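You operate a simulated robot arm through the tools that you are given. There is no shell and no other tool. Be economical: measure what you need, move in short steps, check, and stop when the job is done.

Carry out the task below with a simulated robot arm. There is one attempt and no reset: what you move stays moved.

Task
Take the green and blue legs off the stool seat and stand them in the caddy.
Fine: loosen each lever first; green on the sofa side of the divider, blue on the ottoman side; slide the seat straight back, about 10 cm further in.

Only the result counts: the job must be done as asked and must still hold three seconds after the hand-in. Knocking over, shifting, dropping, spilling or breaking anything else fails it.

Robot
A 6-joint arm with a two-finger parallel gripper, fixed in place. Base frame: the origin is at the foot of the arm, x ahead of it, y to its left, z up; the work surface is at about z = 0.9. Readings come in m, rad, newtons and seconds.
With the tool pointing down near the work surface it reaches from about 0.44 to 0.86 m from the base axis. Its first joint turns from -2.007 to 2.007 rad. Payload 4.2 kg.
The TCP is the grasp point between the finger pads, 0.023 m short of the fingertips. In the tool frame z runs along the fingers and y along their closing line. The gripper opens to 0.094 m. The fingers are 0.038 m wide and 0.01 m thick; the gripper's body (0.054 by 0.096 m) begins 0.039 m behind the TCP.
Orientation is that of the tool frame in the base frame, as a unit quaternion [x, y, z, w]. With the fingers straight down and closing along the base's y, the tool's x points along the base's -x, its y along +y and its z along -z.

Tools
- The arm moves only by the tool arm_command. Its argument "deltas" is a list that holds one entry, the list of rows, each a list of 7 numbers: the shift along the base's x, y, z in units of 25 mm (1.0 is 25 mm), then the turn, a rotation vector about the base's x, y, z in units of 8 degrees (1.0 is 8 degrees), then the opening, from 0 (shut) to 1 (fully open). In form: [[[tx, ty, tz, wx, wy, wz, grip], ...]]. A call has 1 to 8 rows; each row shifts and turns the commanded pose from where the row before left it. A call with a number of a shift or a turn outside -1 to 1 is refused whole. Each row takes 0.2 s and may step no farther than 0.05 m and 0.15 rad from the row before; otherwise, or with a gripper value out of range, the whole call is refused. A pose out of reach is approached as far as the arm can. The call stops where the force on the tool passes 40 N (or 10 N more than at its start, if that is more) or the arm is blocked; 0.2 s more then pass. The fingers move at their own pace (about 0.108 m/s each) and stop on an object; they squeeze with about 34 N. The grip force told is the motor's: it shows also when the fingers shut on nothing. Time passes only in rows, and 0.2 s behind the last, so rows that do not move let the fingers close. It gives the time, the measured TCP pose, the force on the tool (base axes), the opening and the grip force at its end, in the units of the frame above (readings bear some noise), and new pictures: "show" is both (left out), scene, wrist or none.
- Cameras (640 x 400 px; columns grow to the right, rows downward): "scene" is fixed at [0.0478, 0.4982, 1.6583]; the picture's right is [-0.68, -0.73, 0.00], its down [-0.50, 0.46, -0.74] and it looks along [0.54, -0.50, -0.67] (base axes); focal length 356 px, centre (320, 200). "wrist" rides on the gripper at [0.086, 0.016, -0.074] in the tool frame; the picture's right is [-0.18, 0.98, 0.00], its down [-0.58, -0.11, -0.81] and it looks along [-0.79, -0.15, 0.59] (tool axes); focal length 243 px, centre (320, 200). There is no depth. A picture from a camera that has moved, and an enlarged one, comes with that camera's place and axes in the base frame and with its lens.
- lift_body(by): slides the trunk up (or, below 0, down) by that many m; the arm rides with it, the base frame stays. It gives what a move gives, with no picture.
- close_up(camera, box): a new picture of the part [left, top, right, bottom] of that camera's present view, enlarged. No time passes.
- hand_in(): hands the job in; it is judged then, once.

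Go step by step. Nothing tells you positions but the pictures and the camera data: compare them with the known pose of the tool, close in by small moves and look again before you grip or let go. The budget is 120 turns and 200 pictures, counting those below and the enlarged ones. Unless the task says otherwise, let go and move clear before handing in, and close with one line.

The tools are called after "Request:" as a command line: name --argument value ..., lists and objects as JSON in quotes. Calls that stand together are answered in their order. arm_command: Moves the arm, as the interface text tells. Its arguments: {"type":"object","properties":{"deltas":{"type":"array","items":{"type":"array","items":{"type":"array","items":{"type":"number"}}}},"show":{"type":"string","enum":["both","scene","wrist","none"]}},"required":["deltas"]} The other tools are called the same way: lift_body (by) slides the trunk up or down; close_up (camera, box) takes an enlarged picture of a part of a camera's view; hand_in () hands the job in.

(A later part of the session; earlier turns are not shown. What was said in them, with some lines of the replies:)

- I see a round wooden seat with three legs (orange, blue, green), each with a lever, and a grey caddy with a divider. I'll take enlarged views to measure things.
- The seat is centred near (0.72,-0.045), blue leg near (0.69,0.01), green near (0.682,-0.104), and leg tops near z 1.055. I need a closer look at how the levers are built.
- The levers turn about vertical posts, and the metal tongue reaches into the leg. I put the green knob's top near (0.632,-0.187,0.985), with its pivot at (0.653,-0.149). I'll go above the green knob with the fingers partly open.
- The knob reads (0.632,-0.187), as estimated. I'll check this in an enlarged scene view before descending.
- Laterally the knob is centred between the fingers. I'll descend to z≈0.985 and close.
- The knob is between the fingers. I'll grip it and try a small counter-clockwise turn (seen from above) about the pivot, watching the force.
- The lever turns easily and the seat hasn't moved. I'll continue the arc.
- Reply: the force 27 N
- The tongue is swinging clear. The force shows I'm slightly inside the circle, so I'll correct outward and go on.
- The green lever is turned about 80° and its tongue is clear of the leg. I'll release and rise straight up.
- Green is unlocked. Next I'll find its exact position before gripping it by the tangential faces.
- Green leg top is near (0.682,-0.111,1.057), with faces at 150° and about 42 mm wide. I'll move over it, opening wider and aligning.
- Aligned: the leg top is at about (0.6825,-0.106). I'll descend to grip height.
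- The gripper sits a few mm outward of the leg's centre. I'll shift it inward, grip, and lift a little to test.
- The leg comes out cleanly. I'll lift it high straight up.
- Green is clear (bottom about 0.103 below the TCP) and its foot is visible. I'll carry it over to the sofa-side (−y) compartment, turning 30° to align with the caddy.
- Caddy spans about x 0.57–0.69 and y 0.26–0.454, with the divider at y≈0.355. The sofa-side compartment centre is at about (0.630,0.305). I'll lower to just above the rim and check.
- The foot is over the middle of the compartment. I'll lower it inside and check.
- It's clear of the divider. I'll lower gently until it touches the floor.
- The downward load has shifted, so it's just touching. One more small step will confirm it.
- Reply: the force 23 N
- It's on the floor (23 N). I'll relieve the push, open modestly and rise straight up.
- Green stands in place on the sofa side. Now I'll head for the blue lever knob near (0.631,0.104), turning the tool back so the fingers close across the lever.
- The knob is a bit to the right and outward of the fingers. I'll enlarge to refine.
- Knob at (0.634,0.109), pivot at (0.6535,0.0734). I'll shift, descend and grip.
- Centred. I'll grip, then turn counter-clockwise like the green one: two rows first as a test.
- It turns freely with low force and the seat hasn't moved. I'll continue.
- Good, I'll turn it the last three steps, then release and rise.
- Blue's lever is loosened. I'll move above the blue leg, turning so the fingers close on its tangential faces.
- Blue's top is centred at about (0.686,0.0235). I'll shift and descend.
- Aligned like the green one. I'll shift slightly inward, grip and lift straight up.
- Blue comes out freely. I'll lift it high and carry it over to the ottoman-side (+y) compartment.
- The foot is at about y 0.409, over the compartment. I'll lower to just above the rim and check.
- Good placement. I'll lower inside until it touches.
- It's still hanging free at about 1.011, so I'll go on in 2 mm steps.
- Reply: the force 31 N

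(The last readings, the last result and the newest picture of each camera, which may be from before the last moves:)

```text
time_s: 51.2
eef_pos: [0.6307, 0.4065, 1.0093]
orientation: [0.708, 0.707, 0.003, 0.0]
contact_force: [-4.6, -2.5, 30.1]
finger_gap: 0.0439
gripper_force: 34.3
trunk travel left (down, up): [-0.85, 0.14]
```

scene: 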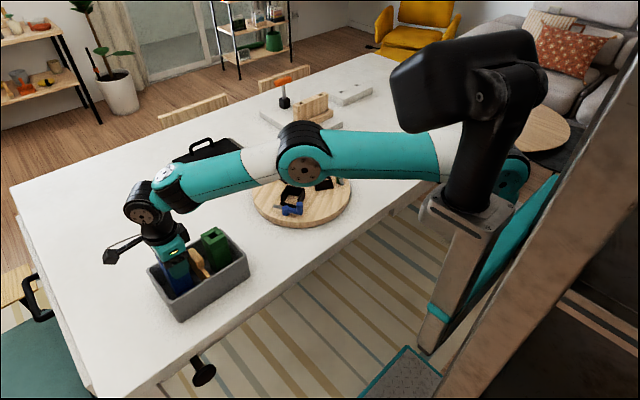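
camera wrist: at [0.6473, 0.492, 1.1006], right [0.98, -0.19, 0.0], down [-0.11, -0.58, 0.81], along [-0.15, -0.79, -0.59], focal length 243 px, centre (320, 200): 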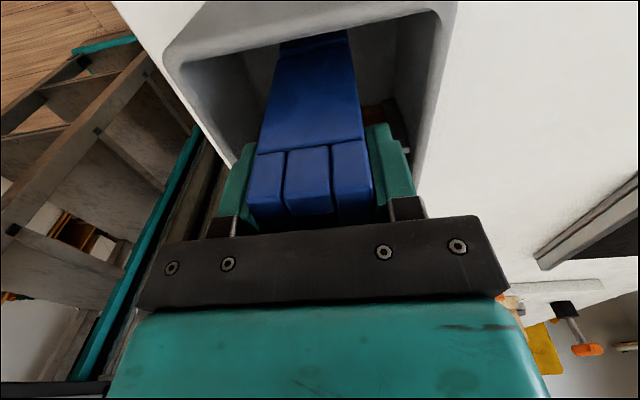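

It's on the floor. I'll relieve the push, open and rise.

Request:
arm_command --deltas '[[[0, 0, 0.12, 0, 0, 0, 0], [0, 0, 0, 0, 0, 0, 0.7], [0, 0, 0, 0, 0, 0, 0.7], [0, 0, 0.5, 0, 0, 0, 0.7], [0, 0, 1, 0, 0, 0, 0.7], [0, 0, 1, 0, 0, 0, 0.7], [0, 0, 1, 0, 0, 0, 0.7], [0, 0, 1, 0, 0, 0, 0.7]]]'

Request:
close_up --camera "scene" --box '[130, 190, 270, 330]'

Request:
close_up --camera "scene" --box '[160, 100, 370, 235]'

```text
time_s: 53.0
eef_pos: [0.6315, 0.4068, 1.1236]
orientation: [0.708, 0.706, 0.0, 0.0]
contact_force: [0.4, 0.0, -0.6]
finger_gap: 0.0659
gripper_force: 0.0
trunk travel left (down, up): [-0.85, 0.14]
camera wrist: at [0.6472, 0.4924, 1.1983], right [0.98, -0.19, 0.0], down [-0.11, -0.58, 0.81], along [-0.15, -0.79, -0.59], focal length 243 px, centre (320, 200)
```

scene: 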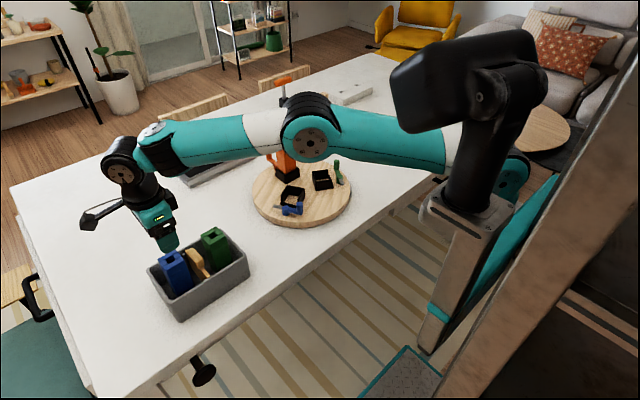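
wrist: 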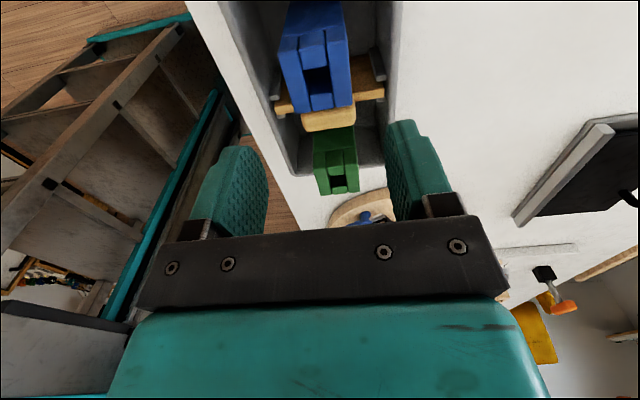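

```text
2.86 times, centred on (200, 260) of scene
camera zoom: at [0.0478, 0.4982, 1.6583], right [-0.68, -0.73, 0.0], down [-0.5, 0.46, -0.74], along [0.54, -0.5, -0.67], focal length 1016 px, centre (663, 29)
```

zoom: 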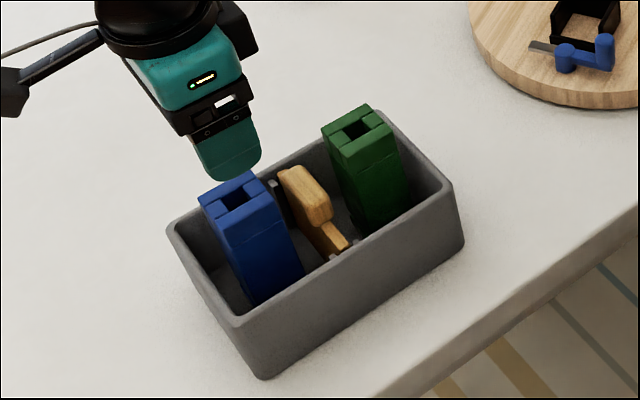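

```text
2.96 times, centred on (265, 168) of scene
camera zoom: at [0.0478, 0.4982, 1.6583], right [-0.68, -0.73, 0.0], down [-0.5, 0.46, -0.74], along [0.54, -0.5, -0.67], focal length 1054 px, centre (483, 296)
```

zoom: 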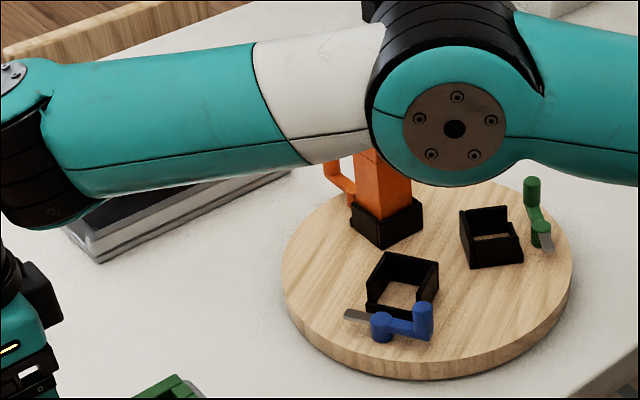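

Both legs stand, one on each side of the divider. Next is the seat: centre near (0.72,-0.041), with its near rim at about x 0.565. I'll go in front of the rim with the fingers wide open, for a stable two-point push along +x.

Request:
arm_command --deltas '[[[-0.24, -0.95, 0.7, 0, 0, 0.64, 0.7], [-0.24, -0.95, 0.7, 0, 0, 0.64, 0.7], [-0.245, -0.99, 0, 0, 0, 0.64, 0.7], [-0.245, -0.99, 0, 0, 0, 0.64, 0.7], [-0.245, -0.99, 0, 0, 0, 0.64, 0.7], [-0.245, -0.99, 0, 0, 0, 0.64, 0.7], [-0.245, -0.99, 0, 0, 0, 0.64, 0.7], [-0.245, -0.99, 0, 0, 0, 0.64, 0.7]]]' --show "none"

Request:
arm_command --deltas '[[[-0.245, -0.99, 0, 0, 0, 0.64, 1], [-0.245, -0.99, 0, 0, 0, 0.64, 1], [-0.245, -0.99, 0, 0, 0, 0.64, 1], [-0.245, -0.99, 0, 0, 0, 0.64, 1], [-0.245, -0.99, 0, 0, 0, 0.64, 1], [-0.245, -0.99, 0, 0, 0, 0.64, 1], [-0.245, -0.99, 0, 0, 0, 0.64, 1], [-0.245, -0.99, 0, 0, 0, 0.64, 1]]]' --show "none"

Request:
arm_command --deltas '[[[-0.245, -0.99, 0, 0, 0, 0.64, 1], [-0.245, -0.99, 0, 0, 0, 0.37, 1], [0, -0.2, -1, 0, 0, 0, 1], [0, 0, -1, 0, 0, 0, 1]]]'

Request:
close_up --camera "scene" --box '[240, 130, 400, 240]'

```text
time_s: 54.8
eef_pos: [0.5817, 0.2088, 1.1584]
orientation: [0.415, 0.91, 0.0, 0.0]
contact_force: [0.0, 0.3, 0.9]
finger_gap: 0.0659
gripper_force: 0.0
trunk travel left (down, up): [-0.85, 0.14]
```

```text
time_s: 56.6
eef_pos: [0.5322, 0.0097, 1.1569]
orientation: [0.071, 0.997, 0.0, -0.001]
contact_force: [0.3, 0.0, 0.4]
finger_gap: 0.094
gripper_force: 0.0
trunk travel left (down, up): [-0.85, 0.14]
```

```text
time_s: 57.6
eef_pos: [0.5204, -0.0438, 1.1061]
orientation: [0.001, 1.0, 0.0, 0.0]
contact_force: [-0.3, 0.3, 0.4]
finger_gap: 0.0941
gripper_force: 0.1
trunk travel left (down, up): [-0.85, 0.14]
camera wrist: at [0.4332, -0.0276, 1.1813], right [0.19, 0.98, 0.0], down [0.58, -0.11, 0.81], along [0.79, -0.15, -0.59], focal length 243 px, centre (320, 200)
```

scene: 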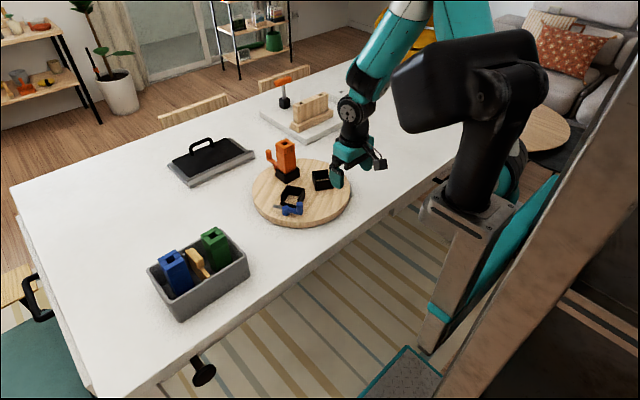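
wrist: 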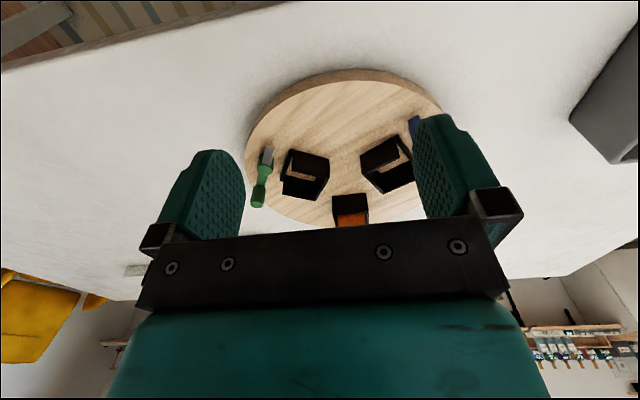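

```text
3.64 times, centred on (320, 185) of scene
camera zoom: at [0.0478, 0.4982, 1.6583], right [-0.68, -0.73, 0.0], down [-0.5, 0.46, -0.74], along [0.54, -0.5, -0.67], focal length 1293 px, centre (320, 254)
```

zoom: 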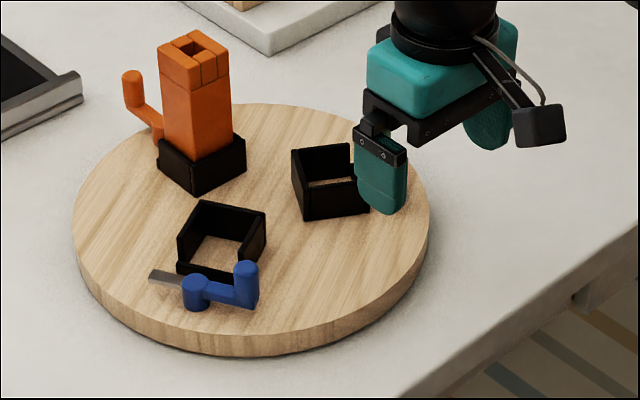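

I'll enlarge the wrist view to locate the near rim.

Request:
close_up --camera "wrist" --box '[230, 50, 470, 240]'

```text
2.11 times, centred on (350, 145) of wrist
camera zoom: at [0.4332, -0.0276, 1.1813], right [0.19, 0.98, 0.0], down [0.58, -0.11, 0.81], along [0.79, -0.15, -0.59], focal length 511 px, centre (257, 316)
```

zoom: 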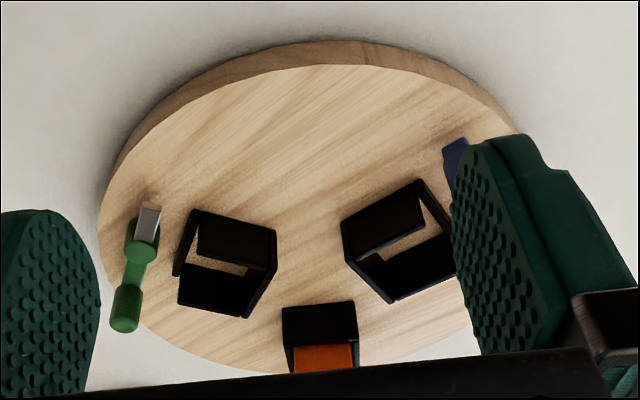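

Near rim is at x≈0.57, seat top at z≈0.924. I'll descend to fingertip height ~0.908 in front of it.

Request:
arm_command --deltas '[[[0, 0.1, -1, 0, 0, 0, 1], [0, 0, -1, 0, 0, 0, 1], [0, 0, -1, 0, 0, 0, 1], [0, 0, -1, 0, 0, 0, 1], [0, 0, -1, 0, 0, 0, 1], [0, 0, -1, 0, 0, 0, 1], [0, 0, -0.9, 0, 0, 0, 1], [0, 0, 0, 0, 0, 0, 1]]]'

Request:
close_up --camera "scene" --box '[240, 130, 400, 240]'

```text
time_s: 59.4
eef_pos: [0.5203, -0.0426, 0.9347]
orientation: [0.001, 1.0, 0.0, -0.001]
contact_force: [0.0, -0.4, 1.7]
finger_gap: 0.094
gripper_force: 0.0
trunk travel left (down, up): [-0.85, 0.14]
camera wrist: at [0.4331, -0.0272, 1.0096], right [0.19, 0.98, 0.0], down [0.58, -0.11, 0.81], along [0.79, -0.15, -0.59], focal length 243 px, centre (320, 200)
```

scene: 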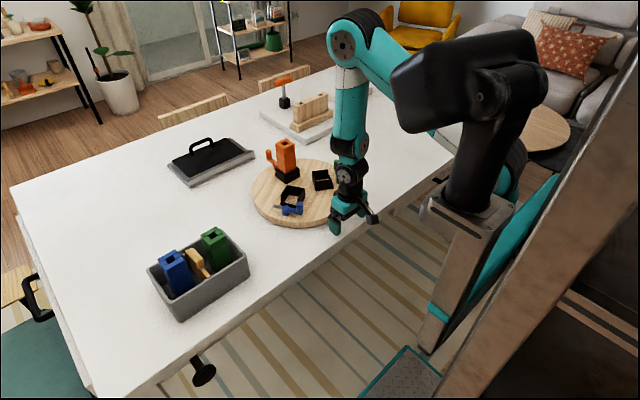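
wrist: 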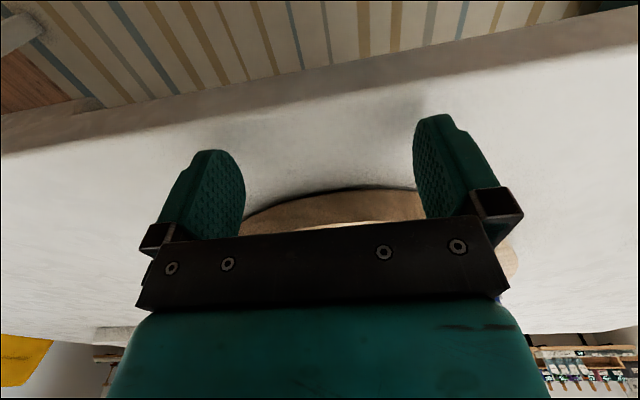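

```text
3.64 times, centred on (320, 185) of scene
camera zoom: at [0.0478, 0.4982, 1.6583], right [-0.68, -0.73, 0.0], down [-0.5, 0.46, -0.74], along [0.54, -0.5, -0.67], focal length 1293 px, centre (320, 254)
```

zoom: 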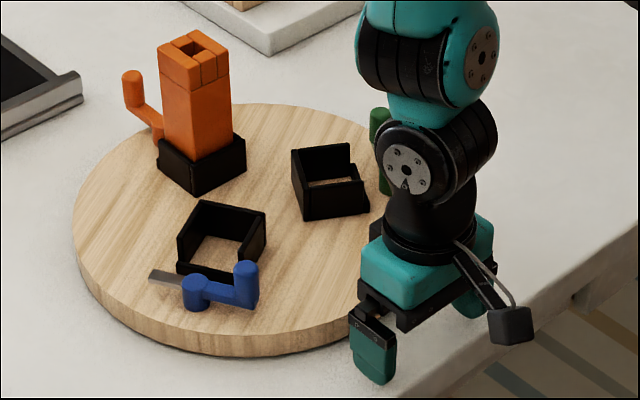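

I'm in front of the rim. I'll advance toward contact in small steps.

Request:
arm_command --deltas '[[[0.5, 0, -0.1, 0, 0, 0, 1], [0.3, 0, 0, 0, 0, 0, 1], [0.2, 0, 0, 0, 0, 0, 1], [0.15, 0, 0, 0, 0, 0, 1]]]'

Request:
close_up --camera "scene" --box '[240, 130, 400, 240]'

```text
time_s: 60.4
eef_pos: [0.5505, -0.0422, 0.9336]
orientation: [0.001, 1.0, 0.0, 0.0]
contact_force: [0.6, 0.0, -0.7]
finger_gap: 0.0935
gripper_force: 0.1
trunk travel left (down, up): [-0.85, 0.14]
camera wrist: at [0.4629, -0.0258, 1.0084], right [0.19, 0.98, 0.0], down [0.58, -0.11, 0.81], along [0.79, -0.15, -0.59], focal length 243 px, centre (320, 200)
```

scene: 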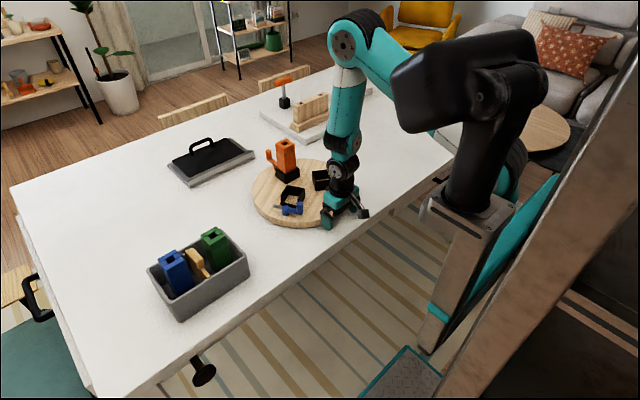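
wrist: 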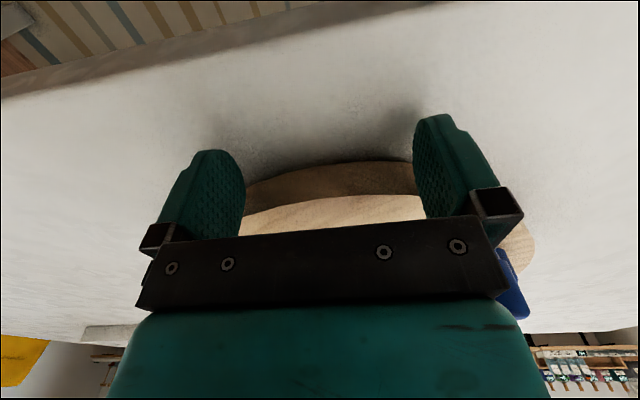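

```text
3.64 times, centred on (320, 185) of scene
camera zoom: at [0.0478, 0.4982, 1.6583], right [-0.68, -0.73, 0.0], down [-0.5, 0.46, -0.74], along [0.54, -0.5, -0.67], focal length 1293 px, centre (320, 254)
```

zoom: 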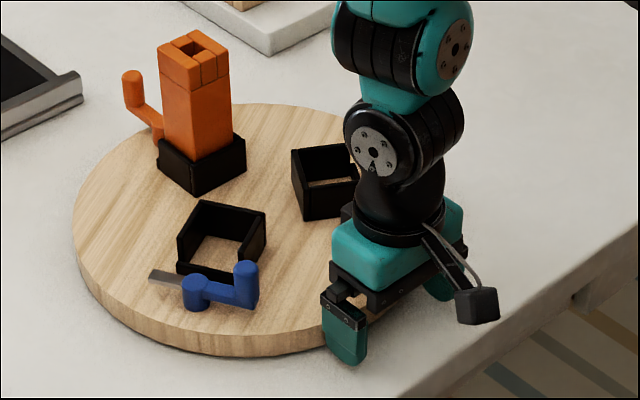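

No contact yet; the blue knob will stay clear of the gripper. I'll take smaller steps.

Request:
arm_command --deltas '[[[0.1, 0, 0, 0, 0, 0, 1], [0.1, 0, 0, 0, 0, 0, 1], [0, 0, 0, 0, 0, 0, 1]]]' --show "none"

Request:
arm_command --deltas '[[[0.1, 0, 0, 0, 0, 0, 1], [0.1, 0, 0, 0, 0, 0, 1], [0, 0, 0, 0, 0, 0, 1]]]' --show "none"

```text
time_s: 61.2
eef_pos: [0.5549, -0.042, 0.9333]
orientation: [0.0, 1.0, 0.0, 0.0]
contact_force: [0.4, -0.9, 0.1]
finger_gap: 0.0941
gripper_force: 0.1
trunk travel left (down, up): [-0.85, 0.14]
```

```text
time_s: 62.0
eef_pos: [0.5591, -0.0405, 0.933]
orientation: [0.002, 1.0, 0.0, 0.001]
contact_force: [-7.7, 3.0, -1.9]
finger_gap: 0.094
gripper_force: 0.1
trunk travel left (down, up): [-0.85, 0.14]
```

Contact at x≈0.558. I'll push on slowly and straight, targeting TCP x≈0.657.

Request:
arm_command --deltas '[[[0.2, 0, 0, 0, 0, 0, 1], [0.2, 0, 0, 0, 0, 0, 1], [0.2, 0, 0, 0, 0, 0, 1], [0.2, 0, 0, 0, 0, 0, 1], [0.2, 0, 0, 0, 0, 0, 1], [0.2, 0, 0, 0, 0, 0, 1], [0.2, 0, 0, 0, 0, 0, 1], [0.2, 0, 0, 0, 0, 0, 1]]]'

Request:
close_up --camera "scene" --box '[240, 130, 400, 240]'

```text
time_s: 63.8
eef_pos: [0.6001, -0.0418, 0.9335]
orientation: [0.0, 1.0, 0.0, 0.0]
contact_force: [-12.1, -0.2, 3.5]
finger_gap: 0.094
gripper_force: 0.0
trunk travel left (down, up): [-0.85, 0.14]
camera wrist: at [0.5121, -0.026, 1.0074], right [0.19, 0.98, 0.0], down [0.58, -0.11, 0.81], along [0.79, -0.15, -0.59], focal length 243 px, centre (320, 200)
```

scene: 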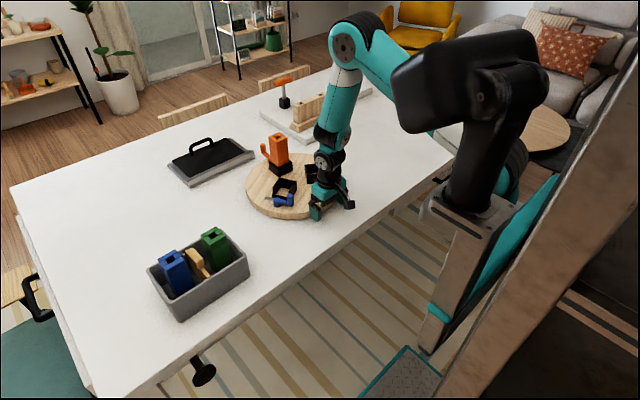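
wrist: 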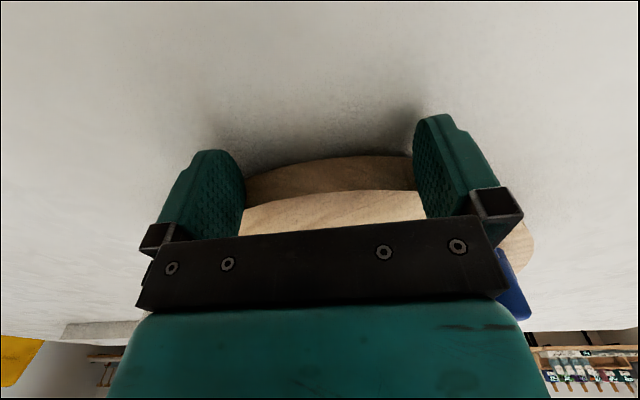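

```text
3.64 times, centred on (320, 185) of scene
camera zoom: at [0.0478, 0.4982, 1.6583], right [-0.68, -0.73, 0.0], down [-0.5, 0.46, -0.74], along [0.54, -0.5, -0.67], focal length 1293 px, centre (320, 254)
```

zoom: 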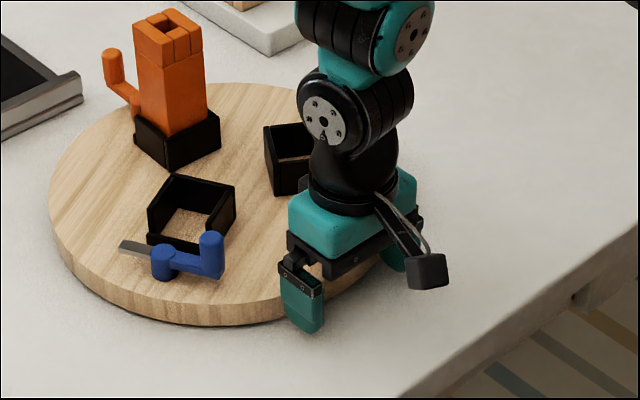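

The seat slides straight without rotating. I'll continue to x≈0.64, then check the gap to the tray.

Request:
arm_command --deltas '[[[0.2, 0, 0, 0, 0, 0, 1], [0.2, 0, 0, 0, 0, 0, 1], [0.2, 0, 0, 0, 0, 0, 1], [0.2, 0, 0, 0, 0, 0, 1], [0.2, 0, 0, 0, 0, 0, 1], [0.2, 0, 0, 0, 0, 0, 1], [0.2, 0, 0, 0, 0, 0, 1], [0.2, 0, 0, 0, 0, 0, 1]]]'

Request:
close_up --camera "scene" --box '[160, 110, 340, 220]'

```text
time_s: 65.6
eef_pos: [0.6406, -0.0417, 0.9334]
orientation: [0.001, 1.0, 0.0, 0.0]
contact_force: [-7.4, 0.2, -1.9]
finger_gap: 0.094
gripper_force: 0.0
trunk travel left (down, up): [-0.85, 0.14]
camera wrist: at [0.5537, -0.0258, 1.0076], right [0.19, 0.98, 0.0], down [0.58, -0.11, 0.81], along [0.79, -0.15, -0.59], focal length 243 px, centre (320, 200)
```

scene: 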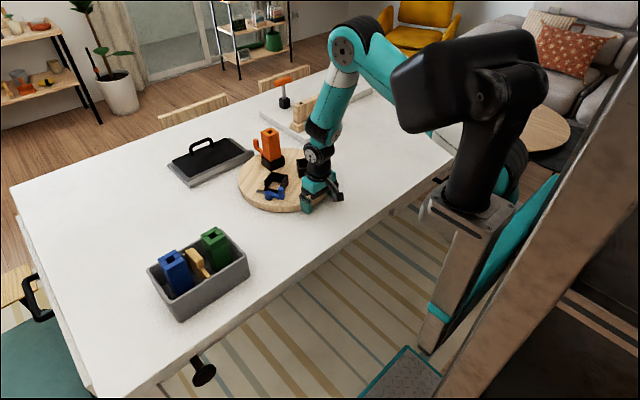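
wrist: 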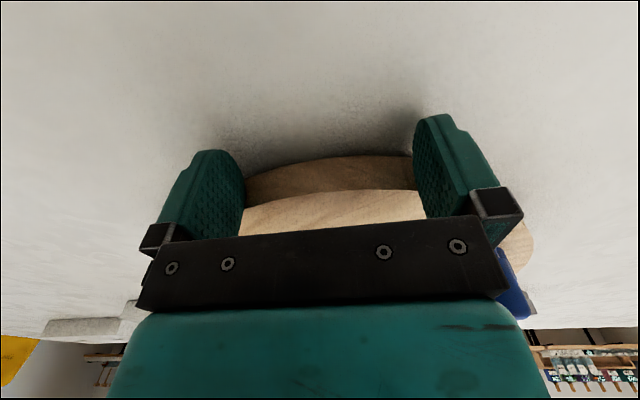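

```text
3.56 times, centred on (250, 165) of scene
camera zoom: at [0.0478, 0.4982, 1.6583], right [-0.68, -0.73, 0.0], down [-0.5, 0.46, -0.74], along [0.54, -0.5, -0.67], focal length 1264 px, centre (569, 324)
```

zoom: 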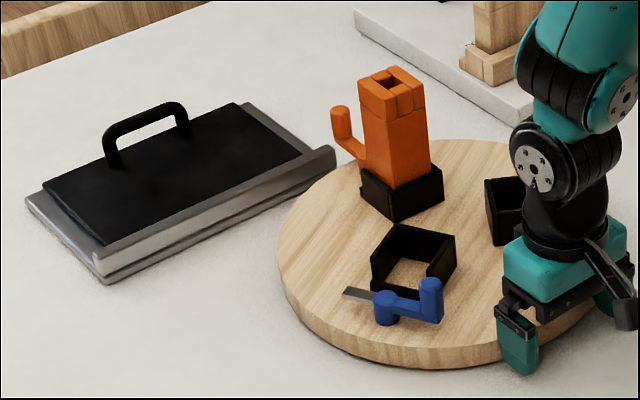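

About 8.3 cm done. The orange lever's knob overhangs the rim toward the tray, so I'll examine that gap closely before the last bit.

Request:
close_up --camera "scene" --box '[225, 125, 285, 170]'

Request:
close_up --camera "scene" --box '[160, 130, 260, 195]'

```text
8.89 times, centred on (255, 148) of scene
camera zoom: at [0.0478, 0.4982, 1.6583], right [-0.68, -0.73, 0.0], down [-0.5, 0.46, -0.74], along [0.54, -0.5, -0.67], focal length 3161 px, centre (898, 667)
```

zoom: 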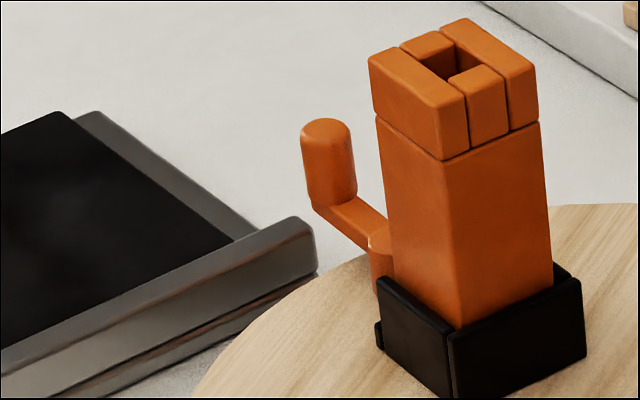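

```text
6.15 times, centred on (210, 162) of scene
camera zoom: at [0.0478, 0.4982, 1.6583], right [-0.68, -0.73, 0.0], down [-0.5, 0.46, -0.74], along [0.54, -0.5, -0.67], focal length 2188 px, centre (997, 431)
```

zoom: 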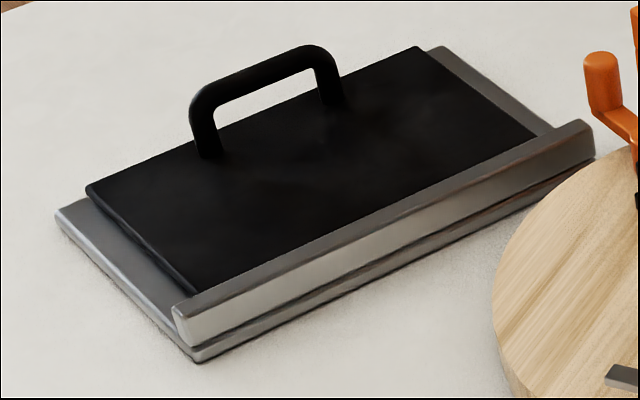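

The tray rail's top is about z 0.928 at x≈0.992. The seat rim is at 0.961 and the lever arm's underside at 0.941, so another 15 mm leaves clear space. I'll finish the push slowly.

Request:
arm_command --deltas '[[[0.15, 0, 0, 0, 0, 0, 1], [0.15, 0, 0, 0, 0, 0, 1], [0.15, 0, 0, 0, 0, 0, 1], [0.15, 0, 0, 0, 0, 0, 1], [0, 0, 0, 0, 0, 0, 1]]]' --show "scene"

Request:
close_up --camera "scene" --box '[190, 120, 340, 220]'

```text
time_s: 66.8
eef_pos: [0.6564, -0.0421, 0.9328]
orientation: [0.0, 1.0, 0.0, 0.001]
contact_force: [-5.9, 0.6, 1.3]
finger_gap: 0.0939
gripper_force: 0.0
trunk travel left (down, up): [-0.85, 0.14]
```

scene: 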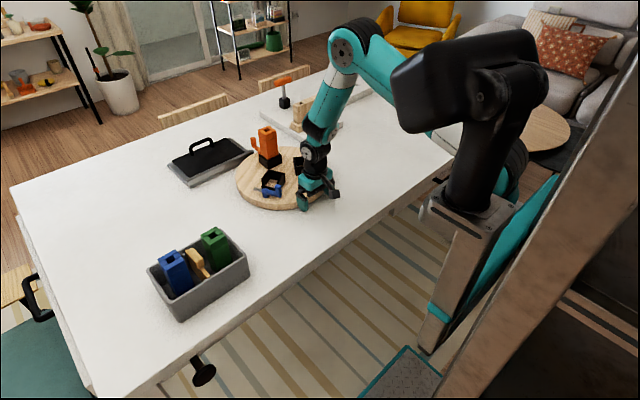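

```text
4.00 times, centred on (265, 170) of scene
camera zoom: at [0.0478, 0.4982, 1.6583], right [-0.68, -0.73, 0.0], down [-0.5, 0.46, -0.74], along [0.54, -0.5, -0.67], focal length 1422 px, centre (540, 320)
```

zoom: 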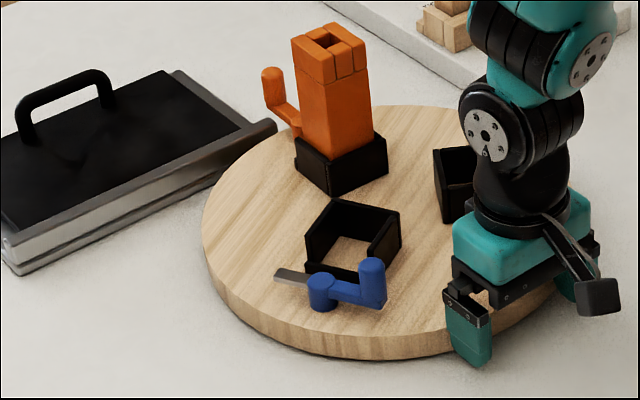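

The push is done: about 9.8 cm by TCP travel and about 10 cm by picture. I'll back straight off, then rise clear.

Request:
arm_command --deltas '[[[-0.6, 0, 0, 0, 0, 0, 1], [-1, 0, 0, 0, 0, 0, 1], [-1, 0, 0.3, 0, 0, 0, 1], [-0.6, 0, 1, 0, 0, 0, 1], [0, 0, 1, 0, 0, 0, 1], [0, 0, 1, 0, 0, 0, 1], [0, 0, 1, 0, 0, 0, 1], [0, 0, 1, 0, 0, 0, 1]]]' --show "none"

Request:
arm_command --deltas '[[[0, -1, 1, 0, 0, 0, 1], [0, -1, 1, 0, 0, 0, 1], [0, -1, 1, 0, 0, 0, 1], [0, -1, 1, 0, 0, 0, 1], [0, -1, 0, 0, 0, 0, 1], [0, 0, 0, 0, 0, 0, 1]]]'

Request:
close_up --camera "scene" --box '[130, 100, 370, 330]'

```text
time_s: 68.6
eef_pos: [0.5744, -0.0412, 1.0644]
orientation: [0.001, 1.0, 0.0, 0.0]
contact_force: [-0.1, 0.0, -0.6]
finger_gap: 0.0939
gripper_force: 0.0
trunk travel left (down, up): [-0.85, 0.14]
```

```text
time_s: 70.0
eef_pos: [0.5754, -0.1688, 1.1659]
orientation: [0.001, 1.0, 0.0, 0.0]
contact_force: [0.8, 0.1, -0.1]
finger_gap: 0.0939
gripper_force: 0.1
trunk travel left (down, up): [-0.85, 0.14]
camera wrist: at [0.4876, -0.1517, 1.2408], right [0.19, 0.98, 0.0], down [0.58, -0.11, 0.81], along [0.79, -0.15, -0.59], focal length 243 px, centre (320, 200)
```

scene: 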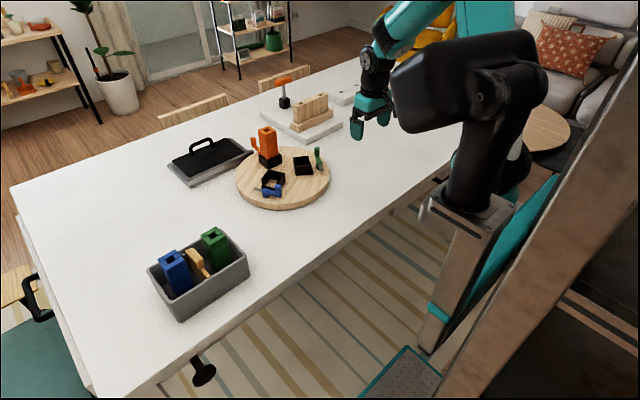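
wrist: 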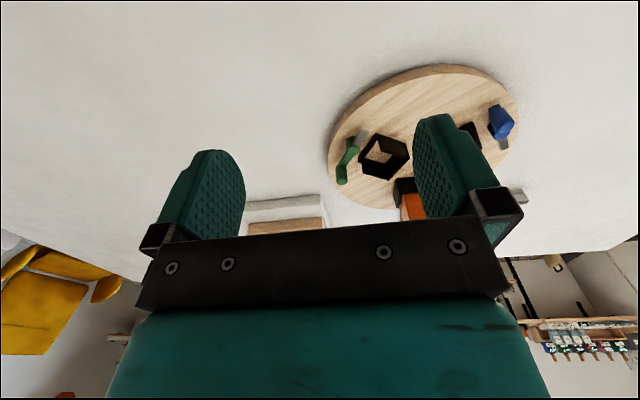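

```text
1.74 times, centred on (250, 215) of scene
camera zoom: at [0.0478, 0.4982, 1.6583], right [-0.68, -0.73, 0.0], down [-0.5, 0.46, -0.74], along [0.54, -0.5, -0.67], focal length 618 px, centre (442, 174)
```

zoom: 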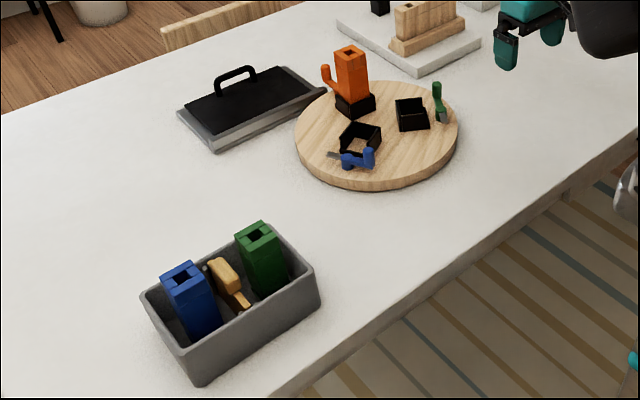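

Both legs stand in the caddy, green on the sofa side and blue on the ottoman side. The seat has moved straight back about 10 cm, nothing else has shifted, and the arm is clear.

Request:
hand_in

```text
The job is handed in.
```

I loosened both levers and stood the legs in the caddy, green on the sofa side of the divider and blue on the ottoman side. I then slid the seat straight back about 10 cm and handed the job in; the orange leg was left on the seat.
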